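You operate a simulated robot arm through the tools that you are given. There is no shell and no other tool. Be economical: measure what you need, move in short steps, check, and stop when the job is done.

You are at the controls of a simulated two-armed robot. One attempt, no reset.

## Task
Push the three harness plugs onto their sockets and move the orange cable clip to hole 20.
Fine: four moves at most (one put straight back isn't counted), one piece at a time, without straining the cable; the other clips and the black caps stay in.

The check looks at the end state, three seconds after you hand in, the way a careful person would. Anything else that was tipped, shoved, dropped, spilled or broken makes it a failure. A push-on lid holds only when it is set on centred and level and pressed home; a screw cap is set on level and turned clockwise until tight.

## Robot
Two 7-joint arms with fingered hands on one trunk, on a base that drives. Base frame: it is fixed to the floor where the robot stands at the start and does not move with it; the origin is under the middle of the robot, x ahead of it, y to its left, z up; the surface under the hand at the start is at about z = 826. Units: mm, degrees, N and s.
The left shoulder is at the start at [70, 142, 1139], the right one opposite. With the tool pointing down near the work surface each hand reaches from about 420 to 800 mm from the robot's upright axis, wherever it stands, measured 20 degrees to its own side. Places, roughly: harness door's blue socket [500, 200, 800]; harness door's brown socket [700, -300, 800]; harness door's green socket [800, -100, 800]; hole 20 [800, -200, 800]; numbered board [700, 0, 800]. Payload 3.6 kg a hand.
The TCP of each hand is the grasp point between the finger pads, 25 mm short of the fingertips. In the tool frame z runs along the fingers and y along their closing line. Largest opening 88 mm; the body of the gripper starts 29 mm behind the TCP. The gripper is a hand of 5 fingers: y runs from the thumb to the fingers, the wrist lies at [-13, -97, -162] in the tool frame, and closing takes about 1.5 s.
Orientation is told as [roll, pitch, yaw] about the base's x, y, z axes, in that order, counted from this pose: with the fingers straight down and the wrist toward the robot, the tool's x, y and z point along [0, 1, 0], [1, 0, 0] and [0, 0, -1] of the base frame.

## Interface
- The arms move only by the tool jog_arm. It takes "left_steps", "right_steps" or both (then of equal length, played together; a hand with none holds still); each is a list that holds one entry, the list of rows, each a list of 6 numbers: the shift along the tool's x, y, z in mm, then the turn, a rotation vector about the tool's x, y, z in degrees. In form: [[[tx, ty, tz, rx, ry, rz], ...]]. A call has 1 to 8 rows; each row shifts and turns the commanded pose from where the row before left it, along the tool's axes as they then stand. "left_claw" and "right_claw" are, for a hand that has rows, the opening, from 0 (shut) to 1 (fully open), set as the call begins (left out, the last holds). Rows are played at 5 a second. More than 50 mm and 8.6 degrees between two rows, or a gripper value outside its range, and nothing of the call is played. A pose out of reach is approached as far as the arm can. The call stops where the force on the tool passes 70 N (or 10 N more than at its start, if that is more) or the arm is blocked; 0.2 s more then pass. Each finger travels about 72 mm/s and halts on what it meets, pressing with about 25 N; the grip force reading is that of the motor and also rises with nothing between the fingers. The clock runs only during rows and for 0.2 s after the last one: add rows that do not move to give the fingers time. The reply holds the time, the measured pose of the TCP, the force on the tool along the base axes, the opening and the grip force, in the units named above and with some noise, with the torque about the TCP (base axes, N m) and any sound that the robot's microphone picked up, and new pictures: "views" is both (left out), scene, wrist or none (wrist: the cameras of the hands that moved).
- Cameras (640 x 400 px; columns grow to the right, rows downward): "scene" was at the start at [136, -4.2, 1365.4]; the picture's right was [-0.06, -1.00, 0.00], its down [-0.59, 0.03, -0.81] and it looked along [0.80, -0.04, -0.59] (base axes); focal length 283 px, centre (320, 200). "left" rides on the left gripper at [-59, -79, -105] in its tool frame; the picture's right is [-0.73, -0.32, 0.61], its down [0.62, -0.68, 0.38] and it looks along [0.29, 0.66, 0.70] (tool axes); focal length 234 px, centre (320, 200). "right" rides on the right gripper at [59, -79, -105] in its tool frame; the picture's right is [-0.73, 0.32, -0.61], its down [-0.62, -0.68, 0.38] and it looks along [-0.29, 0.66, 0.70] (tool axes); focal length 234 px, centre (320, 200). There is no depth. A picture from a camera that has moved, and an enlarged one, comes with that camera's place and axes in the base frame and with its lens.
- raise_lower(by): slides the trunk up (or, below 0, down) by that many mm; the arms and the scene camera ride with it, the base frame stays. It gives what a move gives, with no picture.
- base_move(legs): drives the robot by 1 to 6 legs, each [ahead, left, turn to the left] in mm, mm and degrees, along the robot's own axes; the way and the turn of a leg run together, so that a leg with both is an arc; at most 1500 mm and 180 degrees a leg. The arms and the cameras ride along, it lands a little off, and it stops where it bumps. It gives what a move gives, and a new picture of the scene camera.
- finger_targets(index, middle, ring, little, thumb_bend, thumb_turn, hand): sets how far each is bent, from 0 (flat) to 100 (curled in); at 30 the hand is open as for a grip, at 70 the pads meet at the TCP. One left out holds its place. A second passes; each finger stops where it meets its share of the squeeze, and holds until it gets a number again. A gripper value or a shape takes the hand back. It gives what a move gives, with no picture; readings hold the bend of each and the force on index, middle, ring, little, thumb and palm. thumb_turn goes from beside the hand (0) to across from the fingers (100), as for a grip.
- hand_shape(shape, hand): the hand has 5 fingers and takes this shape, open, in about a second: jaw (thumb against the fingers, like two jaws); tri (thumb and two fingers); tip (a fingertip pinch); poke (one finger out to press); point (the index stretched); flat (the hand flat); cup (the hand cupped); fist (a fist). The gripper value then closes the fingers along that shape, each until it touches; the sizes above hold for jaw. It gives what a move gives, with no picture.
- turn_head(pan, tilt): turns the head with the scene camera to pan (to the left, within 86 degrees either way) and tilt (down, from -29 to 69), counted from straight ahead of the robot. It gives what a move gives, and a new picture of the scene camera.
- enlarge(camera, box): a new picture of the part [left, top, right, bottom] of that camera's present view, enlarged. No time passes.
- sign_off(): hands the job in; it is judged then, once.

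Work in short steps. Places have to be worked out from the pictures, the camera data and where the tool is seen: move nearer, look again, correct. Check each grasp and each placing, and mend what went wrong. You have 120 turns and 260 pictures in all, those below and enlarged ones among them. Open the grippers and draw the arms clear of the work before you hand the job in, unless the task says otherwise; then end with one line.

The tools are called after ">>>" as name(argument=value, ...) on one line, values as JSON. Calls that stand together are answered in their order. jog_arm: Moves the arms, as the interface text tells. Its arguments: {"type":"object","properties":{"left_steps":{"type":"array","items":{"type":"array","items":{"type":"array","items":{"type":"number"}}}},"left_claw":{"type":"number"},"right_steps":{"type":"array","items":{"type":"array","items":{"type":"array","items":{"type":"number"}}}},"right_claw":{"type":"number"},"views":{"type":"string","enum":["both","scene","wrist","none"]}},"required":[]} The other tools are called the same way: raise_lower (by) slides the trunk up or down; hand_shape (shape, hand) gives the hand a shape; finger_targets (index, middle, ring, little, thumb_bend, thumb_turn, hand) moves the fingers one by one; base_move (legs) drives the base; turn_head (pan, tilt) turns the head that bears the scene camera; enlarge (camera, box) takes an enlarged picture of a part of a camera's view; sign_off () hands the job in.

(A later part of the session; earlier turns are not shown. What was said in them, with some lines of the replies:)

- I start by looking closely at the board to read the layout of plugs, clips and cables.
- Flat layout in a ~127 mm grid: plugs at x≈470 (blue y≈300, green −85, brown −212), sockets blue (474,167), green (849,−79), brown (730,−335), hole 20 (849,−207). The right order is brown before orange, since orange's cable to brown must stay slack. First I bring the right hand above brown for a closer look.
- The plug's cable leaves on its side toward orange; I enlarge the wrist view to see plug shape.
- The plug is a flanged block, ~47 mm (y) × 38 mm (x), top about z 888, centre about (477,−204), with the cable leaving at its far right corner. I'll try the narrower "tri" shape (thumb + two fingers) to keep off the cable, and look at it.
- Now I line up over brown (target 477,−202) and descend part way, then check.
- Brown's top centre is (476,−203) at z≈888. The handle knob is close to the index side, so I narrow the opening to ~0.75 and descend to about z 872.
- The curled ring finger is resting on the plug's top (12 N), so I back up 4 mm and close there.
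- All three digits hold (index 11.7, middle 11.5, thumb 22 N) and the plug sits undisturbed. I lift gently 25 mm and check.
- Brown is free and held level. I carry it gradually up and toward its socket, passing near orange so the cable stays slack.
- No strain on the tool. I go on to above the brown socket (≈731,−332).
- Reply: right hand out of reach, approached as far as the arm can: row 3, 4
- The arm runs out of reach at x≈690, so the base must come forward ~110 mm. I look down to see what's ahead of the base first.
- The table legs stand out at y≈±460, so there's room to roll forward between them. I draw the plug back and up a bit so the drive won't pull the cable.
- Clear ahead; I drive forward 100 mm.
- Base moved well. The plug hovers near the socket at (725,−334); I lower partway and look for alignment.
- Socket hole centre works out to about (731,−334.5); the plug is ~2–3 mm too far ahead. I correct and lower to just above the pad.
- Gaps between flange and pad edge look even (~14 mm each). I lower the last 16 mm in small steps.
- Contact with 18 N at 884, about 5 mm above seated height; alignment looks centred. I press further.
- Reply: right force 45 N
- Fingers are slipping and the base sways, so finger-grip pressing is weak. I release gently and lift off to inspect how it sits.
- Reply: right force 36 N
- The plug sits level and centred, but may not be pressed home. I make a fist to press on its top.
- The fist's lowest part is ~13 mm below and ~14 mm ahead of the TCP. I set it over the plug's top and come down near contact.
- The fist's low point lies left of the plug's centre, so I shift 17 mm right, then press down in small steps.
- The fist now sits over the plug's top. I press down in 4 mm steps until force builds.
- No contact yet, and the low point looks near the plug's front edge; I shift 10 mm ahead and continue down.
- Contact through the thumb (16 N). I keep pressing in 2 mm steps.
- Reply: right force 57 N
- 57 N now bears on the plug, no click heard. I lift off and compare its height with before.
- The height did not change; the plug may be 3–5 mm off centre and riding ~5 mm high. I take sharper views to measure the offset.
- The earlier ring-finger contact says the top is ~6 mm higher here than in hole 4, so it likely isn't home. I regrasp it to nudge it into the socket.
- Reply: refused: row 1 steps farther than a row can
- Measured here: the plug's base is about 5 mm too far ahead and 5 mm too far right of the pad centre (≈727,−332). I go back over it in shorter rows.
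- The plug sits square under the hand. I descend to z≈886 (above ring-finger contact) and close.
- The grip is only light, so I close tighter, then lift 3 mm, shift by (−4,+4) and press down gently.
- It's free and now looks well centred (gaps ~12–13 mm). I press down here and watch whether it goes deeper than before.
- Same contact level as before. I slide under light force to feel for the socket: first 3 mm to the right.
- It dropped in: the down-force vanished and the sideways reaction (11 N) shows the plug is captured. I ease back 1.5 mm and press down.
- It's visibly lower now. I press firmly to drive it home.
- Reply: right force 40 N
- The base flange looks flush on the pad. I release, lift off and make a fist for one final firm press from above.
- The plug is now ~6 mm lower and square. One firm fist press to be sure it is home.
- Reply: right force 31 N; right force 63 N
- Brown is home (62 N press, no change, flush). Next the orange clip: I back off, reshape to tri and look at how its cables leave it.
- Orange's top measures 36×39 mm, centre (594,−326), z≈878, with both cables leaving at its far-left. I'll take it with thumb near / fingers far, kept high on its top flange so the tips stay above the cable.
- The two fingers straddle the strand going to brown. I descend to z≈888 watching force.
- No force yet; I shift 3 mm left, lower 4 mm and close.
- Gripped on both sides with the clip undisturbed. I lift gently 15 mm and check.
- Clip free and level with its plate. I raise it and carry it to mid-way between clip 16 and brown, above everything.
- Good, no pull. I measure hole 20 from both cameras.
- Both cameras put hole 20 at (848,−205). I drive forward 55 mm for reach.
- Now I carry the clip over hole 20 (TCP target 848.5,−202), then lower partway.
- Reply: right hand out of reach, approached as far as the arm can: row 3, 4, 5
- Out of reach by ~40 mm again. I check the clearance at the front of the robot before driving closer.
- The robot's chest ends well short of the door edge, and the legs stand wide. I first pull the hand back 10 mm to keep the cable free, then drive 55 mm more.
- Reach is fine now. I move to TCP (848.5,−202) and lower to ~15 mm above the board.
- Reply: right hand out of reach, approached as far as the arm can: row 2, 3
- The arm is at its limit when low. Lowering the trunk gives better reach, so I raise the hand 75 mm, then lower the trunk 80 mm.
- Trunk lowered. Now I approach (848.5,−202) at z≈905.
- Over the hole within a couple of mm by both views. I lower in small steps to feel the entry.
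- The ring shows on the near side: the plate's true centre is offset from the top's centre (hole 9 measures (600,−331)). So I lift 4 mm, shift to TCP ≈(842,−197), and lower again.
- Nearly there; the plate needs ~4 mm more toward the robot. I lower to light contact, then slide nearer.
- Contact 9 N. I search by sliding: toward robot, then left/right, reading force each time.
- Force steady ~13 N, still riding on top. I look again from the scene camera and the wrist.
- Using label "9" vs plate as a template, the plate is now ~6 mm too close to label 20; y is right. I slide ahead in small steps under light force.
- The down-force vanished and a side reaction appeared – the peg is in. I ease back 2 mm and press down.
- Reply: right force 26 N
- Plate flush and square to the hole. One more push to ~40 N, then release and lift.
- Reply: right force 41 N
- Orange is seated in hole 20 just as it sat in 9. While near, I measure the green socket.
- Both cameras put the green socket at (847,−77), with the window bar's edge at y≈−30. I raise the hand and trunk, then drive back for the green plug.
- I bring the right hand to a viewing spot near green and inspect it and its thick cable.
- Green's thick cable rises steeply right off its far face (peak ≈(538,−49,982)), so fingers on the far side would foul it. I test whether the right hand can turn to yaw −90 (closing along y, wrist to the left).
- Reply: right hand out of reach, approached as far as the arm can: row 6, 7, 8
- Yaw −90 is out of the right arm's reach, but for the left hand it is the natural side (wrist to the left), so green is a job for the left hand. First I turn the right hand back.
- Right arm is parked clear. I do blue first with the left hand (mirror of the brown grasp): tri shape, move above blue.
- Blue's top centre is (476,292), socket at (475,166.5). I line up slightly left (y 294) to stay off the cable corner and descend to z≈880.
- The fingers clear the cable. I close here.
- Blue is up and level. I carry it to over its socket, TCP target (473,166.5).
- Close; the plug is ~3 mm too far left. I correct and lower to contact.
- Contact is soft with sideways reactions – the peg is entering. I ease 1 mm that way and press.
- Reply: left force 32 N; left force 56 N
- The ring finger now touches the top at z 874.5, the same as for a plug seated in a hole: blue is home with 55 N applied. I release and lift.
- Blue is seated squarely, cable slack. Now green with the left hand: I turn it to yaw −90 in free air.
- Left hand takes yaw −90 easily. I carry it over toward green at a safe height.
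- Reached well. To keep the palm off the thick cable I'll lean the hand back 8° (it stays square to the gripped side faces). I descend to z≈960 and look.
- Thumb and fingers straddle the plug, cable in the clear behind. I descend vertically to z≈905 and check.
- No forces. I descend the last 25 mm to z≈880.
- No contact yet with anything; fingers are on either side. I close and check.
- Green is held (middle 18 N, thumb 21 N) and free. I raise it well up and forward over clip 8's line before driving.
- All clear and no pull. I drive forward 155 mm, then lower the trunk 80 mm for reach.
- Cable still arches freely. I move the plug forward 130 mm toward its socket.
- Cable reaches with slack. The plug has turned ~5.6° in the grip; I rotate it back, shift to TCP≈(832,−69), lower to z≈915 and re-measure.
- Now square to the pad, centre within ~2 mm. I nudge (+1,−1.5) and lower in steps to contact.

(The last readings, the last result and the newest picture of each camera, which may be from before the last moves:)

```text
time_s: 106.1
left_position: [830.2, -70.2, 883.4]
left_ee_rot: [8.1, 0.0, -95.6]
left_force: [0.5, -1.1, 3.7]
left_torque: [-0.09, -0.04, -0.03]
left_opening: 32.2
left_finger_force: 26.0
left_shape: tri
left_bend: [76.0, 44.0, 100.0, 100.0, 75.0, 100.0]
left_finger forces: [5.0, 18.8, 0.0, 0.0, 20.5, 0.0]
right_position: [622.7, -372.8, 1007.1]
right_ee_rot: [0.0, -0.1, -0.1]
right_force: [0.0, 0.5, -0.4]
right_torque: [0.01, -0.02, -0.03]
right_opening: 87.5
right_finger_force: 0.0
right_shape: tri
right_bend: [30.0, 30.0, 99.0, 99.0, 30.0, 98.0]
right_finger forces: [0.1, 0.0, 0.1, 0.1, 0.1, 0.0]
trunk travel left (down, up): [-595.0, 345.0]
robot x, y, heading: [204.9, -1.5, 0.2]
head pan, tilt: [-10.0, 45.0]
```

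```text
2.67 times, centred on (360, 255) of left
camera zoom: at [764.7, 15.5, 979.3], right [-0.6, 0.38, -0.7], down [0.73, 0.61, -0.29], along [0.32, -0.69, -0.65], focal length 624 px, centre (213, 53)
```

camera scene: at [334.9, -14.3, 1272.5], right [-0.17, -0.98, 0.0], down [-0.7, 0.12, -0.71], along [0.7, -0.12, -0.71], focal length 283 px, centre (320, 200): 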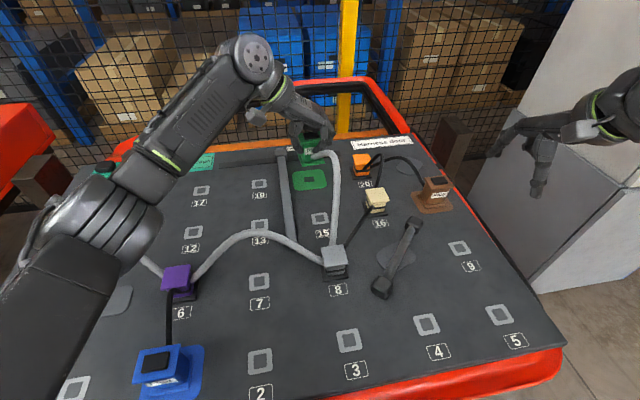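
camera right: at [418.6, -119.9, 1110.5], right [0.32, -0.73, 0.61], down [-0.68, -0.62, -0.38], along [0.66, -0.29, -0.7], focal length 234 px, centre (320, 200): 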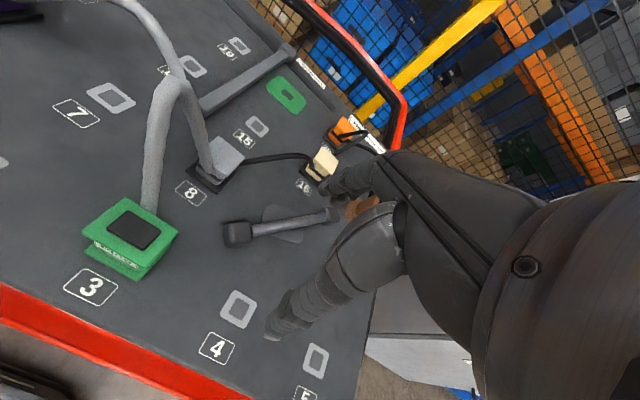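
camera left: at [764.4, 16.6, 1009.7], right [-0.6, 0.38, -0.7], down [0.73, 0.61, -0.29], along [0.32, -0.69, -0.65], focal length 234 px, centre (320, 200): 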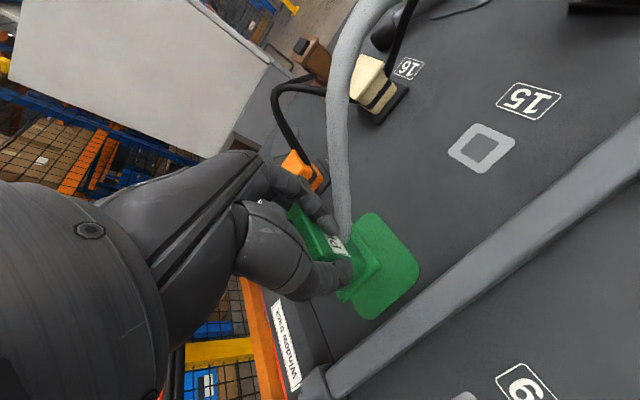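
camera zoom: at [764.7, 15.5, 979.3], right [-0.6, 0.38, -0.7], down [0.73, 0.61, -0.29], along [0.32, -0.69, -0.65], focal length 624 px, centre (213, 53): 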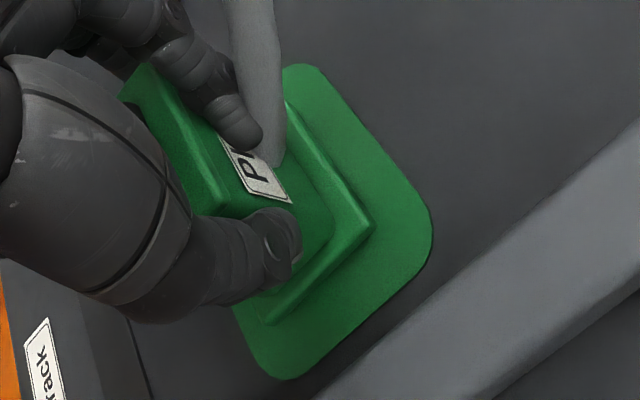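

Contact ~4 N, margins look even all round. I press a bit more to feel for entry.

>>> jog_arm(left_steps=[[[-0.3, 0, 2, 0, 0, 0], [-0.3, 0, 2, 0, 0, 0]]], views="none")

```text
time_s: 106.7
left_position: [831.8, -70.7, 879.3]
left_ee_rot: [8.0, 0.0, -95.6]
left_force: [3.4, -1.7, 4.2]
left_torque: [-0.24, -0.11, 0.02]
left_opening: 32.1
left_finger_force: 24.7
left_shape: tri
left_bend: [76.0, 43.0, 100.0, 100.0, 76.0, 100.0]
left_finger forces: [2.9, 19.5, 0.1, 0.1, 19.5, 0.0]
right_position: [624.0, -373.2, 1006.7]
right_ee_rot: [0.0, 0.0, -0.1]
right_force: [-0.5, -0.2, -0.5]
right_torque: [0.01, -0.01, 0.0]
right_opening: 87.8
right_finger_force: 0.1
right_shape: tri
right_bend: [30.0, 30.0, 99.0, 99.0, 30.0, 98.0]
right_finger forces: [0.0, 0.0, 0.1, 0.0, 0.0, 0.1]
trunk travel left (down, up): [-595.0, 345.0]
robot x, y, heading: [204.8, 0.8, -0.2]
head pan, tilt: [-10.0, 45.0]
```

It moves down with little force – entering. I ease +1 mm in x and keep pressing.

>>> jog_arm(left_steps=[[[0.7, 0.5, 2, 0, 0, 0], [-0.3, 0, 2, 0, 0, 0]]], views="none")

>>> enlarge(camera="scene", box=[280, 130, 340, 190])

>>> enlarge(camera="left", box=[280, 180, 440, 330])

```text
time_s: 107.3
left_position: [831.2, -70.5, 877.8]
left_ee_rot: [8.2, -0.1, -95.5]
left_force: [2.5, 0.4, 13.6]
left_torque: [-0.24, -0.14, 0.0]
left_opening: 32.6
left_finger_force: 24.8
left_shape: tri
left_bend: [76.0, 43.0, 100.0, 100.0, 76.0, 100.0]
left_finger forces: [3.4, 19.7, 0.1, 0.1, 21.5, 0.0]
right_position: [621.8, -371.3, 1006.7]
right_ee_rot: [0.0, -0.1, 0.0]
right_force: [0.0, -0.1, 0.7]
right_torque: [0.03, -0.01, 0.01]
right_opening: 87.6
right_finger_force: 0.0
right_shape: tri
right_bend: [30.0, 30.0, 99.0, 99.0, 30.0, 98.0]
right_finger forces: [0.0, 0.0, 0.0, 0.0, 0.1, 0.0]
trunk travel left (down, up): [-595.0, 345.0]
robot x, y, heading: [204.0, -0.0, 0.1]
head pan, tilt: [-10.0, 45.0]
```

```text
6.67 times, centred on (310, 160) of scene
camera zoom: at [332.6, -13.0, 1273.0], right [-0.17, -0.98, 0.0], down [-0.7, 0.12, -0.71], along [0.7, -0.12, -0.71], focal length 1889 px, centre (387, 467)
```

zoom: 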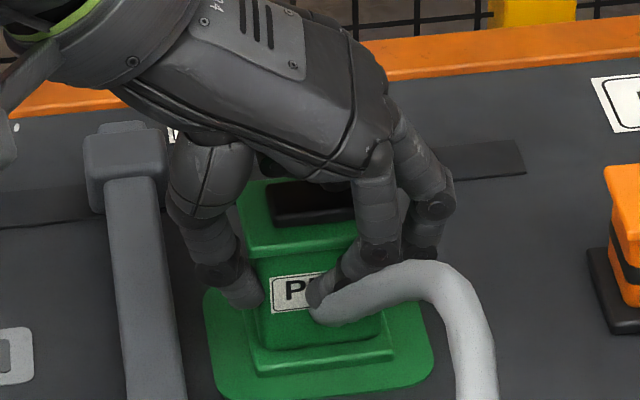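

```text
2.67 times, centred on (360, 255) of left
camera zoom: at [764.9, 15.4, 972.4], right [-0.6, 0.38, -0.7], down [0.73, 0.61, -0.29], along [0.32, -0.69, -0.65], focal length 624 px, centre (213, 53)
```

zoom: 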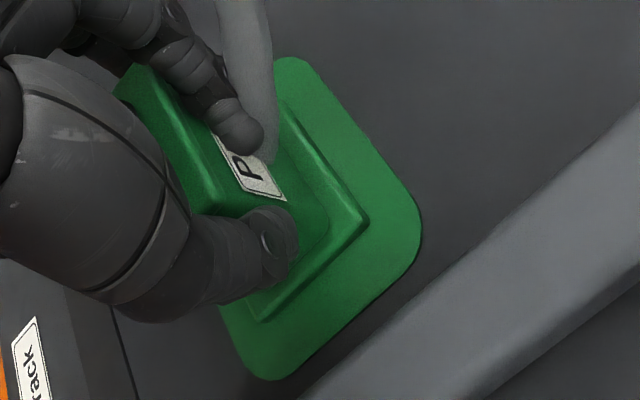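

It has dropped ~5 mm and looks flush. I push a bit more, then release and press its top centre.

>>> jog_arm(left_steps=[[[-0.3, 0, 2, 0, 0, 0], [-0.3, 0, 2, 0, 0, 0]]], views="none")

>>> jog_arm(left_steps=[[[0.7, 0, -5, 0, 0, 0], [0, 0, 0, 0, 0, 0], [0, 0, 0, 0, 0, 0], [0, 0, 0, 0, 0, 0]]], left_claw=0.65, views="none")

>>> enlarge(camera="scene", box=[280, 130, 340, 190])

```text
time_s: 107.9
left_position: [830.5, -69.9, 877.8]
left_ee_rot: [8.5, -0.2, -95.5]
left_force: [11.3, 5.2, 35.9]
left_torque: [-0.62, -0.65, 0.29]
left_opening: 33.2
left_finger_force: 24.9
left_shape: tri
left_bend: [76.0, 41.0, 100.0, 100.0, 76.0, 100.0]
left_finger forces: [0.8, 20.6, 20.2, 0.0, 21.1, 0.0]
right_position: [620.5, -371.0, 1010.1]
right_ee_rot: [-0.1, -0.2, 0.0]
right_force: [0.3, 0.4, 0.1]
right_torque: [0.01, 0.01, 0.01]
right_opening: 87.9
right_finger_force: 0.0
right_shape: tri
right_bend: [30.0, 30.0, 99.0, 99.0, 30.0, 98.0]
right_finger forces: [0.0, 0.1, 0.1, 0.0, 0.0, 0.0]
trunk travel left (down, up): [-595.0, 345.0]
robot x, y, heading: [204.0, -2.8, 0.1]
head pan, tilt: [-10.0, 45.0]
```

```text
time_s: 108.9
left_position: [830.0, -70.1, 876.9]
left_ee_rot: [8.0, 0.0, -95.7]
left_force: [0.5, 2.1, 9.2]
left_torque: [-0.24, -0.19, 0.09]
left_opening: 57.2
left_finger_force: 0.2
left_shape: tri
left_bend: [73.0, 38.0, 99.0, 99.0, 62.0, 100.0]
left_finger forces: [0.0, 0.3, 9.7, 0.0, 0.1, 0.0]
right_position: [622.0, -372.2, 1006.7]
right_ee_rot: [0.1, -0.2, 0.0]
right_force: [0.4, 0.1, 0.1]
right_torque: [-0.01, 0.01, -0.01]
right_opening: 87.8
right_finger_force: 0.1
right_shape: tri
right_bend: [30.0, 30.0, 99.0, 99.0, 30.0, 98.0]
right_finger forces: [0.0, 0.0, 0.1, 0.0, 0.1, 0.1]
trunk travel left (down, up): [-595.0, 345.0]
robot x, y, heading: [205.0, -1.3, -0.2]
head pan, tilt: [-10.0, 45.0]
```

```text
6.67 times, centred on (310, 160) of scene
camera zoom: at [332.4, -12.7, 1272.7], right [-0.17, -0.98, 0.0], down [-0.7, 0.12, -0.71], along [0.7, -0.12, -0.71], focal length 1889 px, centre (387, 467)
```

zoom: 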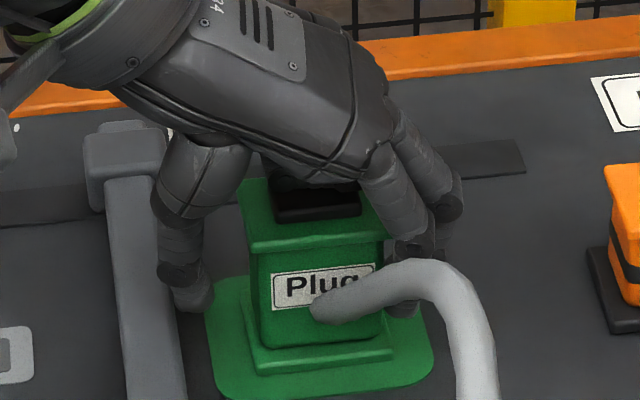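

Released cleanly; the thumb is near the window bar, so I lift straight up without opening further, then inspect.

>>> jog_arm(left_steps=[[[2.8, 0, -19.8, 0, 0, 0], [4.2, 0, -29.7, 0, 0, 0], [5.6, 0, -39.6, 0, 0, 0], [-10, -20, -20, 0, 0, 0], [-20, -30, 0, 0, 0, 0]]], views="wrist")

>>> enlarge(camera="scene", box=[280, 130, 340, 190])

>>> enlarge(camera="left", box=[280, 160, 440, 310])

```text
time_s: 110.1
left_position: [804.8, -15.9, 983.9]
left_ee_rot: [8.0, -0.1, -95.6]
left_force: [-1.1, -0.1, -0.9]
left_torque: [0.0, 0.01, 0.01]
left_opening: 57.1
left_finger_force: 0.1
left_shape: tri
left_bend: [73.0, 39.0, 99.0, 99.0, 62.0, 100.0]
left_finger forces: [0.1, 0.0, 0.0, 0.0, 0.0, 0.0]
right_position: [623.5, -371.2, 1007.1]
right_ee_rot: [0.0, 0.0, 0.1]
right_force: [0.1, -0.4, -0.7]
right_torque: [-0.01, 0.01, -0.01]
right_opening: 87.8
right_finger_force: 0.2
right_shape: tri
right_bend: [30.0, 30.0, 99.0, 99.0, 30.0, 98.0]
right_finger forces: [0.0, 0.0, 0.0, 0.0, 0.1, 0.0]
trunk travel left (down, up): [-595.0, 345.0]
robot x, y, heading: [206.4, -0.4, -0.1]
head pan, tilt: [-10.0, 45.0]
camera left: at [738.2, 69.7, 1078.0], right [-0.6, 0.38, -0.7], down [0.73, 0.61, -0.29], along [0.32, -0.69, -0.65], focal length 234 px, centre (320, 200)
```

left: 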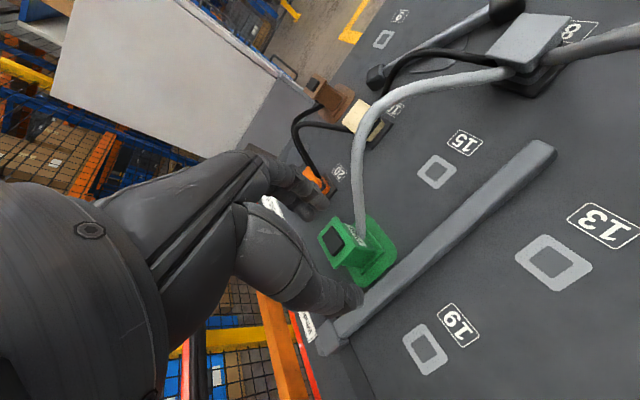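

```text
6.67 times, centred on (310, 160) of scene
camera zoom: at [334.1, -11.7, 1272.6], right [-0.17, -0.98, 0.0], down [-0.7, 0.12, -0.71], along [0.7, -0.12, -0.71], focal length 1889 px, centre (387, 467)
```

zoom: 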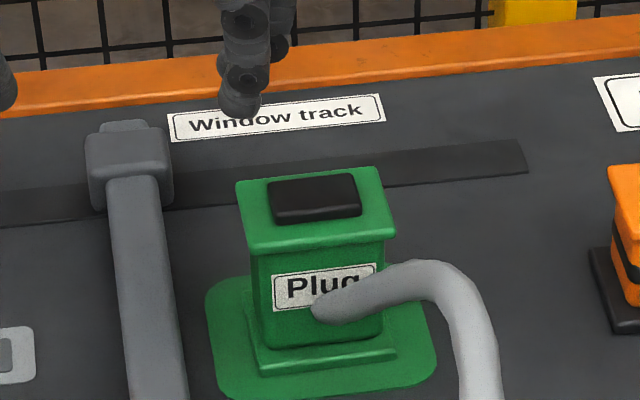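

```text
2.67 times, centred on (360, 235) of left
camera zoom: at [738.2, 69.7, 1078.0], right [-0.6, 0.38, -0.7], down [0.73, 0.61, -0.29], along [0.32, -0.69, -0.65], focal length 624 px, centre (213, 107)
```

zoom: 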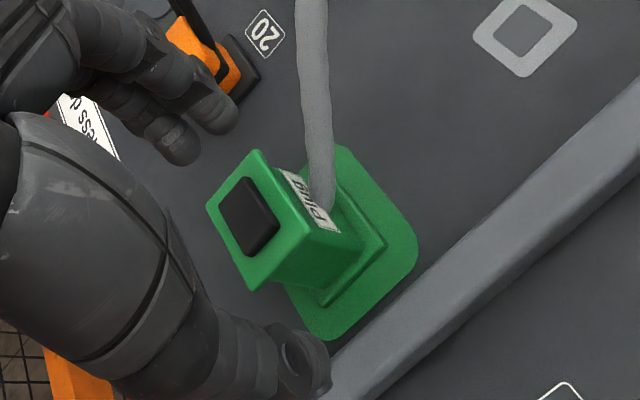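

Both views agree the base sits at board level, centred: green is in. I make a left fist, level the hand, and press the top centre to be sure it's home.

>>> hand_shape(hand="left", shape="fist")

>>> jog_arm(left_steps=[[[0, 0, 0, 0, -8, 0], [0, 0, 0, 0, 0, -5.5], [20, 25, 0, 0, 0, 0], [21, 25, 0, 0, 0, 0], [0, 0, 30, 0, 0, 0], [0, 0, 25, 0, 0, 0]]], views="wrist")

>>> enlarge(camera="scene", box=[270, 110, 350, 190])

>>> enlarge(camera="left", box=[240, 160, 400, 310])

```text
time_s: 111.0
left_position: [804.3, -18.5, 982.8]
left_ee_rot: [8.0, -0.1, -95.6]
left_force: [0.2, -0.1, -0.5]
left_torque: [-0.02, -0.04, 0.03]
left_opening: 0.0
left_finger_force: 0.0
left_shape: fist
left_bend: [100.0, 100.0, 100.0, 100.0, 86.0, 85.0]
left_finger forces: [0.0, 0.0, 0.0, 0.0, 0.1, 0.0]
right_position: [623.8, -372.5, 1005.8]
right_ee_rot: [0.0, -0.1, 0.0]
right_force: [0.1, -0.3, -0.4]
right_torque: [-0.03, -0.02, -0.02]
right_opening: 87.5
right_finger_force: 0.0
right_shape: tri
right_bend: [30.0, 30.0, 99.0, 99.0, 30.0, 98.0]
right_finger forces: [0.1, 0.0, 0.1, 0.1, 0.0, 0.0]
trunk travel left (down, up): [-595.0, 345.0]
robot x, y, heading: [203.4, -1.8, 0.2]
head pan, tilt: [-10.0, 45.0]
```

```text
time_s: 112.4
left_position: [830.6, -51.8, 925.9]
left_ee_rot: [0.0, 0.1, -90.1]
left_force: [0.0, 0.2, -0.1]
left_torque: [-0.03, -0.03, 0.01]
left_opening: 0.0
left_finger_force: 0.1
left_shape: fist
left_bend: [100.0, 100.0, 100.0, 100.0, 86.0, 85.0]
left_finger forces: [0.0, 0.0, 0.1, 0.0, 0.0, 0.0]
left hand out of reach, approached as far as the arm can: row 4
right_position: [624.3, -374.8, 1005.7]
right_ee_rot: [0.1, 0.1, -0.1]
right_force: [-0.5, -0.2, 0.1]
right_torque: [-0.01, -0.02, -0.02]
right_opening: 87.5
right_finger_force: 0.0
right_shape: tri
right_bend: [30.0, 30.0, 99.0, 99.0, 30.0, 98.0]
right_finger forces: [0.1, 0.0, 0.0, 0.1, 0.1, 0.1]
trunk travel left (down, up): [-595.0, 345.0]
robot x, y, heading: [207.0, -3.5, 0.2]
head pan, tilt: [-10.0, 45.0]
camera left: at [770.9, 27.2, 1031.4], right [-0.73, 0.32, -0.61], down [0.62, 0.68, -0.38], along [0.29, -0.66, -0.7], focal length 234 px, centre (320, 200)
```

left: 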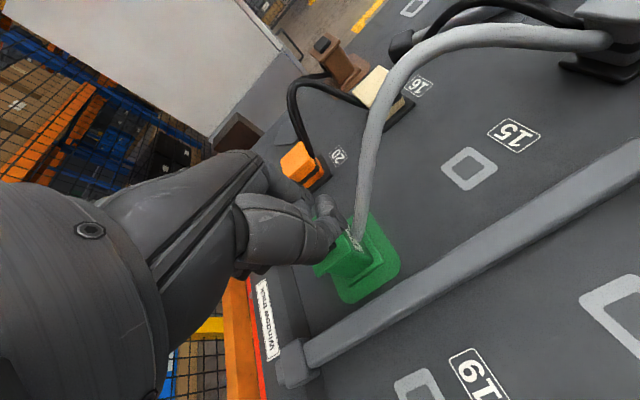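

```text
5.00 times, centred on (310, 150) of scene
camera zoom: at [334.3, -14.5, 1272.6], right [-0.17, -0.98, 0.0], down [-0.7, 0.12, -0.71], along [0.7, -0.12, -0.71], focal length 1417 px, centre (370, 450)
```

zoom: 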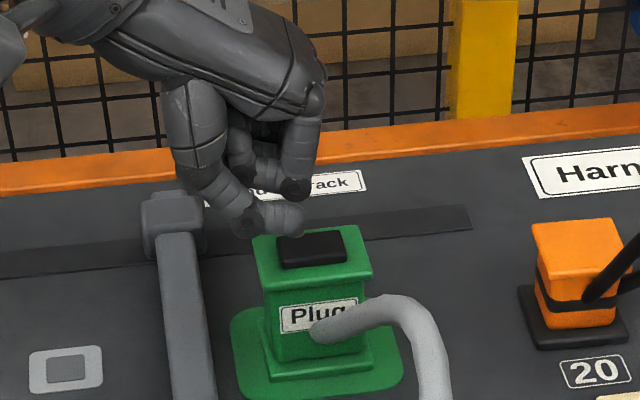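

```text
2.67 times, centred on (320, 235) of left
camera zoom: at [770.9, 27.2, 1031.4], right [-0.73, 0.32, -0.61], down [0.62, 0.68, -0.38], along [0.29, -0.66, -0.7], focal length 624 px, centre (320, 107)
```

zoom: 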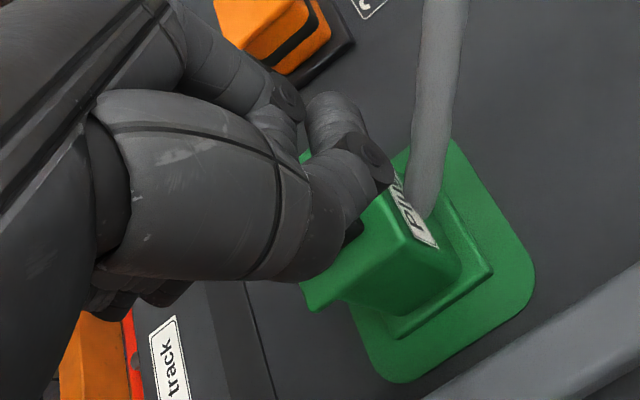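

The fist's low point is at ≈(830,−65); I shift (+12,−12) toward the plug's centre and lower to contact.

>>> jog_arm(left_steps=[[[12, 12, 0, 0, 0, 0], [0, 0, 12, 0, 0, 0], [0, 0, 10, 0, 0, 0]]], views="none")

>>> enlarge(camera="scene", box=[270, 110, 350, 190])

```text
time_s: 113.2
left_position: [834.7, -62.5, 906.6]
left_ee_rot: [0.0, 0.0, -90.1]
left_force: [0.3, 0.2, -1.0]
left_torque: [0.01, 0.0, -0.01]
left_opening: 0.1
left_finger_force: 0.0
left_shape: fist
left_bend: [100.0, 100.0, 100.0, 100.0, 86.0, 85.0]
left_finger forces: [0.0, 0.0, 0.0, 0.0, 0.0, 0.1]
left hand out of reach, approached as far as the arm can: row 1
right_position: [623.1, -373.0, 1006.2]
right_ee_rot: [0.2, 0.0, 0.0]
right_force: [-0.6, -0.7, -0.2]
right_torque: [0.02, 0.0, 0.01]
right_opening: 88.0
right_finger_force: 0.1
right_shape: tri
right_bend: [30.0, 30.0, 99.0, 99.0, 30.0, 98.0]
right_finger forces: [0.0, 0.0, 0.1, 0.0, 0.0, 0.0]
trunk travel left (down, up): [-595.0, 345.0]
robot x, y, heading: [204.9, 0.6, 0.0]
head pan, tilt: [-10.0, 45.0]
```

```text
5.00 times, centred on (310, 150) of scene
camera zoom: at [334.3, -14.1, 1272.6], right [-0.17, -0.98, 0.0], down [-0.7, 0.12, -0.71], along [0.7, -0.12, -0.71], focal length 1417 px, centre (370, 450)
```

zoom: 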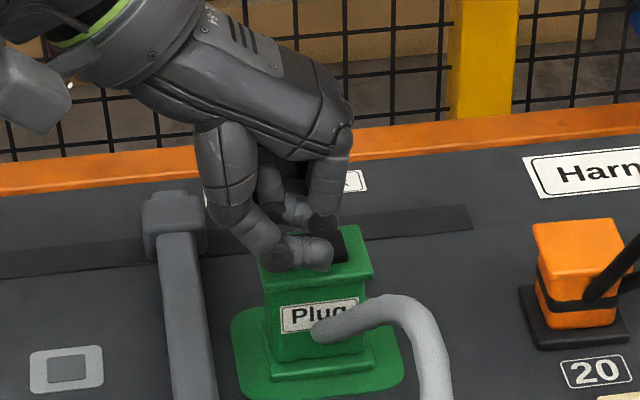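

Thumb and knuckles are over the top. I press down in small steps.

>>> jog_arm(left_steps=[[[4, 3, 8, 0, 0, 0], [0, 0, 5, 0, 0, 0], [0, 0, 4, 0, 0, 0], [0, 0, 3, 0, 0, 0], [0, 0, 2, 0, 0, 0]]], views="none")

>>> enlarge(camera="scene", box=[270, 110, 350, 190])

```text
time_s: 114.4
left_position: [834.0, -64.9, 884.7]
left_ee_rot: [0.2, -0.1, -90.1]
left_force: [1.2, -1.5, 11.7]
left_torque: [-0.22, -0.07, 0.03]
left_opening: 0.1
left_finger_force: 0.2
left_shape: fist
left_bend: [100.0, 100.0, 100.0, 100.0, 86.0, 85.0]
left_finger forces: [0.1, 12.4, 0.1, 0.1, 0.1, 0.1]
left hand out of reach, approached as far as the arm can: row 1
right_position: [622.6, -372.9, 1007.9]
right_ee_rot: [0.0, -0.1, 0.0]
right_force: [0.5, -0.5, -0.4]
right_torque: [-0.01, -0.01, 0.0]
right_opening: 87.9
right_finger_force: 0.1
right_shape: tri
right_bend: [30.0, 30.0, 99.0, 99.0, 30.0, 98.0]
right_finger forces: [0.1, 0.0, 0.0, 0.1, 0.0, 0.0]
trunk travel left (down, up): [-595.0, 345.0]
robot x, y, heading: [206.3, 0.0, 0.1]
head pan, tilt: [-10.0, 45.0]
```

```text
5.00 times, centred on (310, 150) of scene
camera zoom: at [332.4, -13.5, 1273.0], right [-0.17, -0.98, 0.0], down [-0.7, 0.12, -0.71], along [0.7, -0.12, -0.71], focal length 1417 px, centre (370, 450)
```

zoom: 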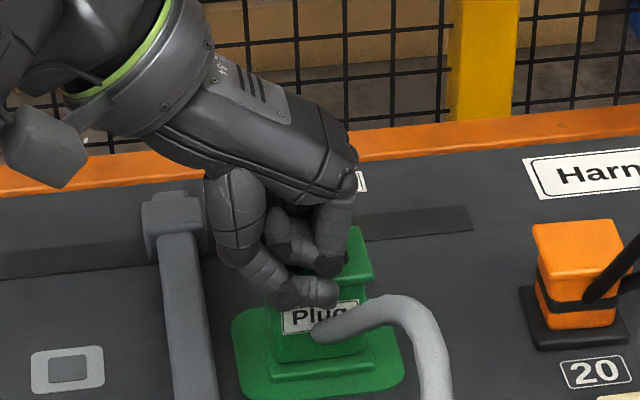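

The middle knuckle bears on the top (12 N), thumb hangs free in front. I press on to ~45 N.

>>> jog_arm(left_steps=[[[0, 0, 2, 0, 0, 0], [0, 0, 2, 0, 0, 0], [0, 0, 2, 0, 0, 0]]], views="none")

>>> jog_arm(left_steps=[[[0, 0, -15, 0, 0, 0], [0, 0, -40, 0, 0, 0], [0, 0, -40, 0, 0, 0], [-20, -20, -20, 0, 0, 0], [-30, -30, 0, 0, 0, 0], [-40, -20, 0, 0, 0, 0]]], views="none")

>>> enlarge(camera="scene", box=[270, 120, 350, 200])

>>> enlarge(camera="left", box=[240, 130, 480, 330])

```text
time_s: 115.2
left_position: [831.6, -65.7, 883.4]
left_ee_rot: [0.6, -0.2, -90.1]
left_force: [7.7, -6.8, 49.3]
left_torque: [-0.87, -0.37, 0.02]
left_opening: 0.2
left_finger_force: 0.0
left_shape: fist
left_bend: [100.0, 100.0, 100.0, 100.0, 86.0, 85.0]
left_finger forces: [0.0, 50.1, 0.1, 0.0, 0.0, 0.1]
right_position: [617.9, -373.4, 1010.0]
right_ee_rot: [-0.1, -0.4, 0.1]
right_force: [-0.8, -0.4, 0.0]
right_torque: [0.0, -0.02, 0.01]
right_opening: 87.8
right_finger_force: 0.1
right_shape: tri
right_bend: [30.0, 30.0, 99.0, 99.0, 30.0, 98.0]
right_finger forces: [0.0, 0.0, 0.1, 0.1, 0.0, 0.0]
trunk travel left (down, up): [-595.0, 345.0]
robot x, y, heading: [205.8, 2.5, -0.2]
head pan, tilt: [-10.0, 45.0]
```

```text
time_s: 116.6
left_position: [743.5, 7.1, 971.4]
left_ee_rot: [-0.1, -0.1, -90.0]
left_force: [0.5, 1.0, -0.3]
left_torque: [-0.01, 0.0, 0.02]
left_opening: 0.0
left_finger_force: 0.0
left_shape: fist
left_bend: [100.0, 100.0, 100.0, 100.0, 86.0, 85.0]
left_finger forces: [0.0, 0.0, 0.0, 0.0, 0.0, 0.0]
left hand out of reach, approached as far as the arm can: row 3
right_position: [622.5, -371.6, 1007.5]
right_ee_rot: [-0.1, 0.0, 0.1]
right_force: [0.1, 0.1, -0.1]
right_torque: [-0.03, -0.02, -0.01]
right_opening: 87.7
right_finger_force: 0.0
right_shape: tri
right_bend: [30.0, 30.0, 99.0, 99.0, 30.0, 98.0]
right_finger forces: [0.0, 0.0, 0.1, 0.0, 0.0, 0.0]
trunk travel left (down, up): [-595.0, 345.0]
robot x, y, heading: [204.3, 2.0, 0.0]
head pan, tilt: [-10.0, 45.0]
```

```text
5.00 times, centred on (310, 160) of scene
camera zoom: at [333.7, -11.8, 1272.7], right [-0.17, -0.98, 0.0], down [-0.7, 0.12, -0.71], along [0.7, -0.12, -0.71], focal length 1417 px, centre (370, 400)
```

zoom: 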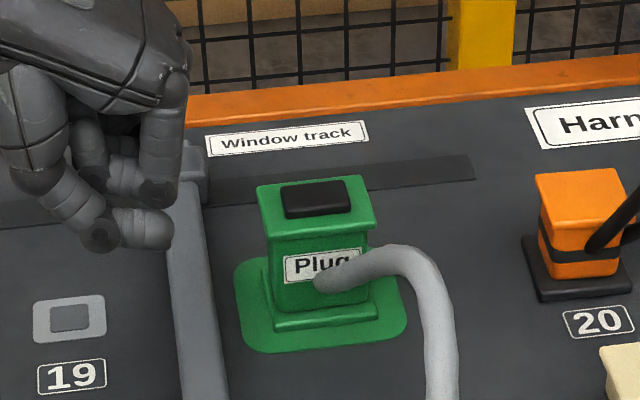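

```text
2.00 times, centred on (360, 230) of left
camera zoom: at [683.8, 86.6, 1075.0], right [-0.73, 0.32, -0.61], down [0.62, 0.68, -0.38], along [0.29, -0.66, -0.69], focal length 468 px, centre (240, 140)
```

zoom: 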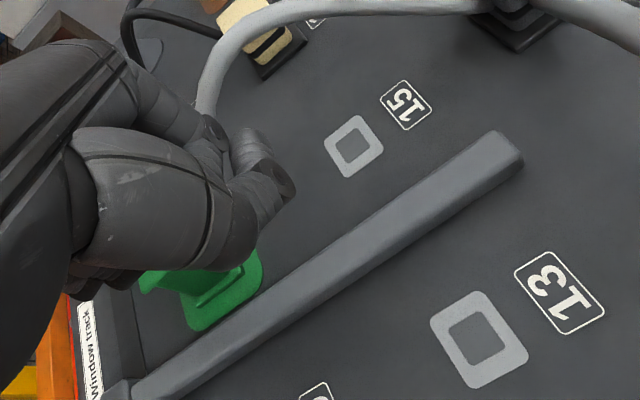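

Green is pressed home (49 N, square, centred). Now I raise the trunk well clear, drive back, and open the hands.

>>> raise_lower(by=160)

>>> base_move(legs=[[-205, 0, 0]])

>>> hand_shape(hand="left", shape="jaw")

>>> hand_shape(hand="right", shape="jaw")

```text
time_s: 118.4
left_position: [744.3, 4.2, 1130.3]
left_ee_rot: [-0.1, 0.0, -90.2]
left_force: [-0.4, -0.6, 0.5]
left_torque: [-0.01, 0.01, -0.01]
left_opening: 0.0
left_finger_force: 0.2
left_shape: fist
left_bend: [100.0, 100.0, 100.0, 100.0, 86.0, 85.0]
left_finger forces: [0.0, 0.0, 0.0, 0.1, 0.0, 0.0]
right_position: [624.3, -372.4, 1166.0]
right_ee_rot: [0.0, 0.1, 0.0]
right_force: [0.5, -0.2, -0.5]
right_torque: [-0.01, -0.01, -0.02]
right_opening: 87.9
right_finger_force: 0.0
right_shape: tri
right_bend: [30.0, 30.0, 99.0, 99.0, 30.0, 98.0]
right_finger forces: [0.0, 0.0, 0.1, 0.0, 0.0, 0.0]
trunk travel left (down, up): [-755.0, 185.0]
robot x, y, heading: [206.8, 0.9, -0.1]
head pan, tilt: [-10.0, 45.0]
```

```text
time_s: 120.0
left_position: [541.2, 5.0, 1128.9]
left_ee_rot: [0.0, 0.0, -90.2]
left_force: [-0.3, 0.7, -1.2]
left_torque: [0.03, 0.0, -0.01]
left_opening: 0.0
left_finger_force: 0.1
left_shape: fist
left_bend: [100.0, 100.0, 100.0, 100.0, 86.0, 85.0]
left_finger forces: [0.0, 0.1, 0.0, 0.0, 0.0, 0.1]
right_position: [419.5, -374.1, 1166.6]
right_ee_rot: [0.0, 0.2, 0.0]
right_force: [0.1, 0.0, 0.2]
right_torque: [-0.01, 0.0, 0.02]
right_opening: 88.2
right_finger_force: 0.0
right_shape: tri
right_bend: [30.0, 30.0, 99.0, 99.0, 30.0, 98.0]
right_finger forces: [0.0, 0.0, 0.0, 0.1, 0.0, 0.0]
trunk travel left (down, up): [-755.0, 185.0]
robot x, y, heading: [3.1, -1.7, -0.1]
head pan, tilt: [-10.0, 45.0]
camera scene: at [130.3, -13.4, 1432.4], right [-0.17, -0.98, 0.0], down [-0.7, 0.12, -0.71], along [0.7, -0.12, -0.71], focal length 283 px, centre (320, 200)
```

scene: 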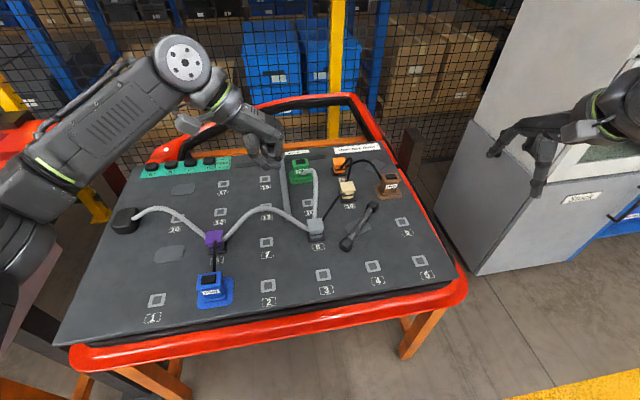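

```text
time_s: 120.9
left_position: [538.8, 4.9, 1129.9]
left_ee_rot: [0.0, 0.0, -90.1]
left_force: [0.1, 0.3, 0.2]
left_torque: [0.02, 0.01, 0.01]
left_opening: 87.8
left_finger_force: 0.0
left_shape: jaw
left_bend: [30.0, 30.0, 30.0, 30.0, 30.0, 97.0]
left_finger forces: [0.0, 0.1, 0.0, 0.0, 0.0, 0.0]
right_position: [417.7, -373.3, 1165.7]
right_ee_rot: [-0.1, 0.0, -0.2]
right_force: [0.7, 0.2, 0.2]
right_torque: [0.0, 0.01, -0.02]
right_opening: 87.8
right_finger_force: 0.1
right_shape: tri
right_bend: [30.0, 30.0, 99.0, 99.0, 30.0, 98.0]
right_finger forces: [0.0, 0.1, 0.0, 0.0, 0.0, 0.0]
trunk travel left (down, up): [-755.0, 185.0]
robot x, y, heading: [1.3, -2.5, -0.0]
head pan, tilt: [-10.0, 45.0]
```

```text
time_s: 121.8
left_position: [539.0, 5.1, 1130.8]
left_ee_rot: [-0.1, 0.0, -90.1]
left_force: [-0.3, 0.0, 0.1]
left_torque: [0.0, 0.02, -0.01]
left_opening: 87.7
left_finger_force: 0.1
left_shape: jaw
left_bend: [30.0, 30.0, 30.0, 30.0, 30.0, 97.0]
left_finger forces: [0.1, 0.1, 0.0, 0.0, 0.1, 0.0]
right_position: [418.0, -373.8, 1166.1]
right_ee_rot: [0.0, 0.1, -0.1]
right_force: [-0.5, 0.3, 0.4]
right_torque: [0.0, -0.02, 0.01]
right_opening: 87.7
right_finger_force: 0.2
right_shape: jaw
right_bend: [30.0, 30.0, 30.0, 30.0, 30.0, 98.0]
right_finger forces: [0.0, 0.0, 0.1, 0.1, 0.1, 0.0]
trunk travel left (down, up): [-755.0, 185.0]
robot x, y, heading: [-1.2, 0.2, 0.0]
head pan, tilt: [-10.0, 45.0]
```

I draw the left arm off to the left, clear of the board, and check everything in close-up.

>>> jog_arm(left_steps=[[[-10, -48, 0, 0, 0, 0], [-10, -48, 0, 0, 0, 0], [-10, -48, 0, 0, 0, 0], [-10, -48, 0, 0, 0, 0], [-10, -48, 0, 0, 0, 0], [-10, -48, 0, 0, 0, 0]]], views="scene")

>>> enlarge(camera="scene", box=[270, 130, 420, 250])

>>> enlarge(camera="scene", box=[100, 140, 280, 310])

```text
time_s: 123.2
left_position: [479.2, 296.1, 1130.7]
left_ee_rot: [0.1, -0.1, -90.3]
left_force: [-0.2, -0.7, 1.3]
left_torque: [0.03, -0.02, -0.01]
left_opening: 87.8
left_finger_force: 0.0
left_shape: jaw
left_bend: [30.0, 30.0, 30.0, 30.0, 30.0, 97.0]
left_finger forces: [0.0, 0.0, 0.1, 0.1, 0.0, 0.0]
right_position: [416.7, -371.8, 1167.5]
right_ee_rot: [0.0, -0.2, -0.1]
right_force: [0.2, 0.1, 0.4]
right_torque: [-0.04, -0.01, -0.04]
right_opening: 87.8
right_finger_force: 0.0
right_shape: jaw
right_bend: [30.0, 30.0, 30.0, 30.0, 30.0, 98.0]
right_finger forces: [0.0, 0.0, 0.0, 0.0, 0.0, 0.0]
trunk travel left (down, up): [-755.0, 185.0]
robot x, y, heading: [2.4, 4.1, -0.2]
head pan, tilt: [-10.0, 45.0]
camera scene: at [127.5, -12.5, 1432.7], right [-0.18, -0.98, 0.0], down [-0.7, 0.12, -0.71], along [0.7, -0.12, -0.71], focal length 283 px, centre (320, 200)
```

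scene: 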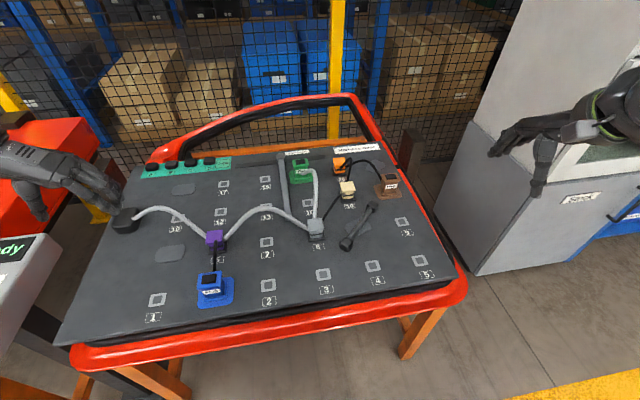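

```text
3.33 times, centred on (345, 190) of scene
camera zoom: at [127.5, -12.5, 1432.7], right [-0.18, -0.98, 0.0], down [-0.7, 0.12, -0.71], along [0.7, -0.12, -0.71], focal length 944 px, centre (237, 233)
```

zoom: 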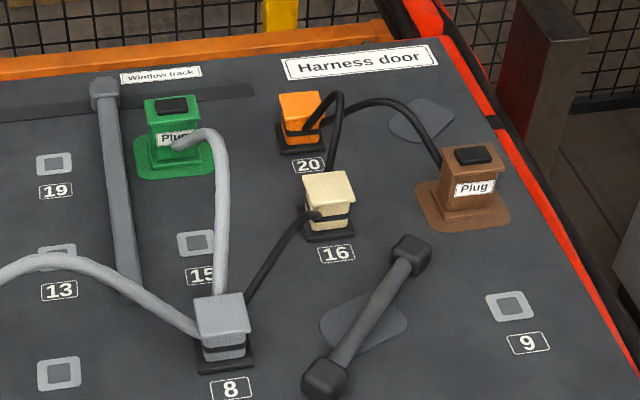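

```text
2.35 times, centred on (190, 225) of scene
camera zoom: at [127.5, -12.5, 1432.7], right [-0.18, -0.98, 0.0], down [-0.7, 0.12, -0.71], along [0.7, -0.12, -0.71], focal length 667 px, centre (626, 141)
```

zoom: 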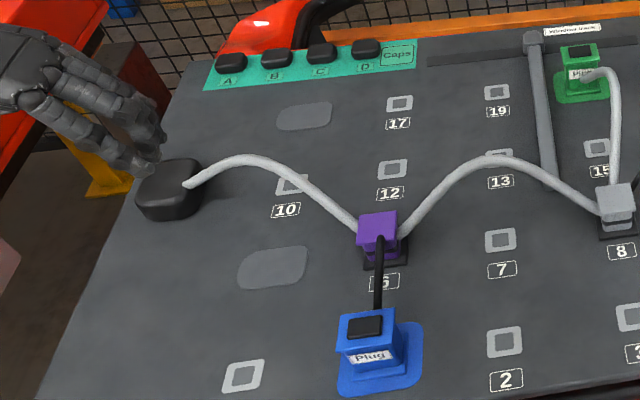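

The close-ups show all three plugs sitting flush and square on their own sockets and the orange clip in hole 20. The other clips and caps A–D are in place, the cables are slack, and both hands are open and clear, so I hand in.

>>> sign_off()

```text
The job is handed in.
```

The brown, blue and green plugs are pushed onto their sockets and the orange clip is in hole 20, done in four moves; no click was heard on any plug, and brown had to be regrasped and shifted on its socket before it dropped in.
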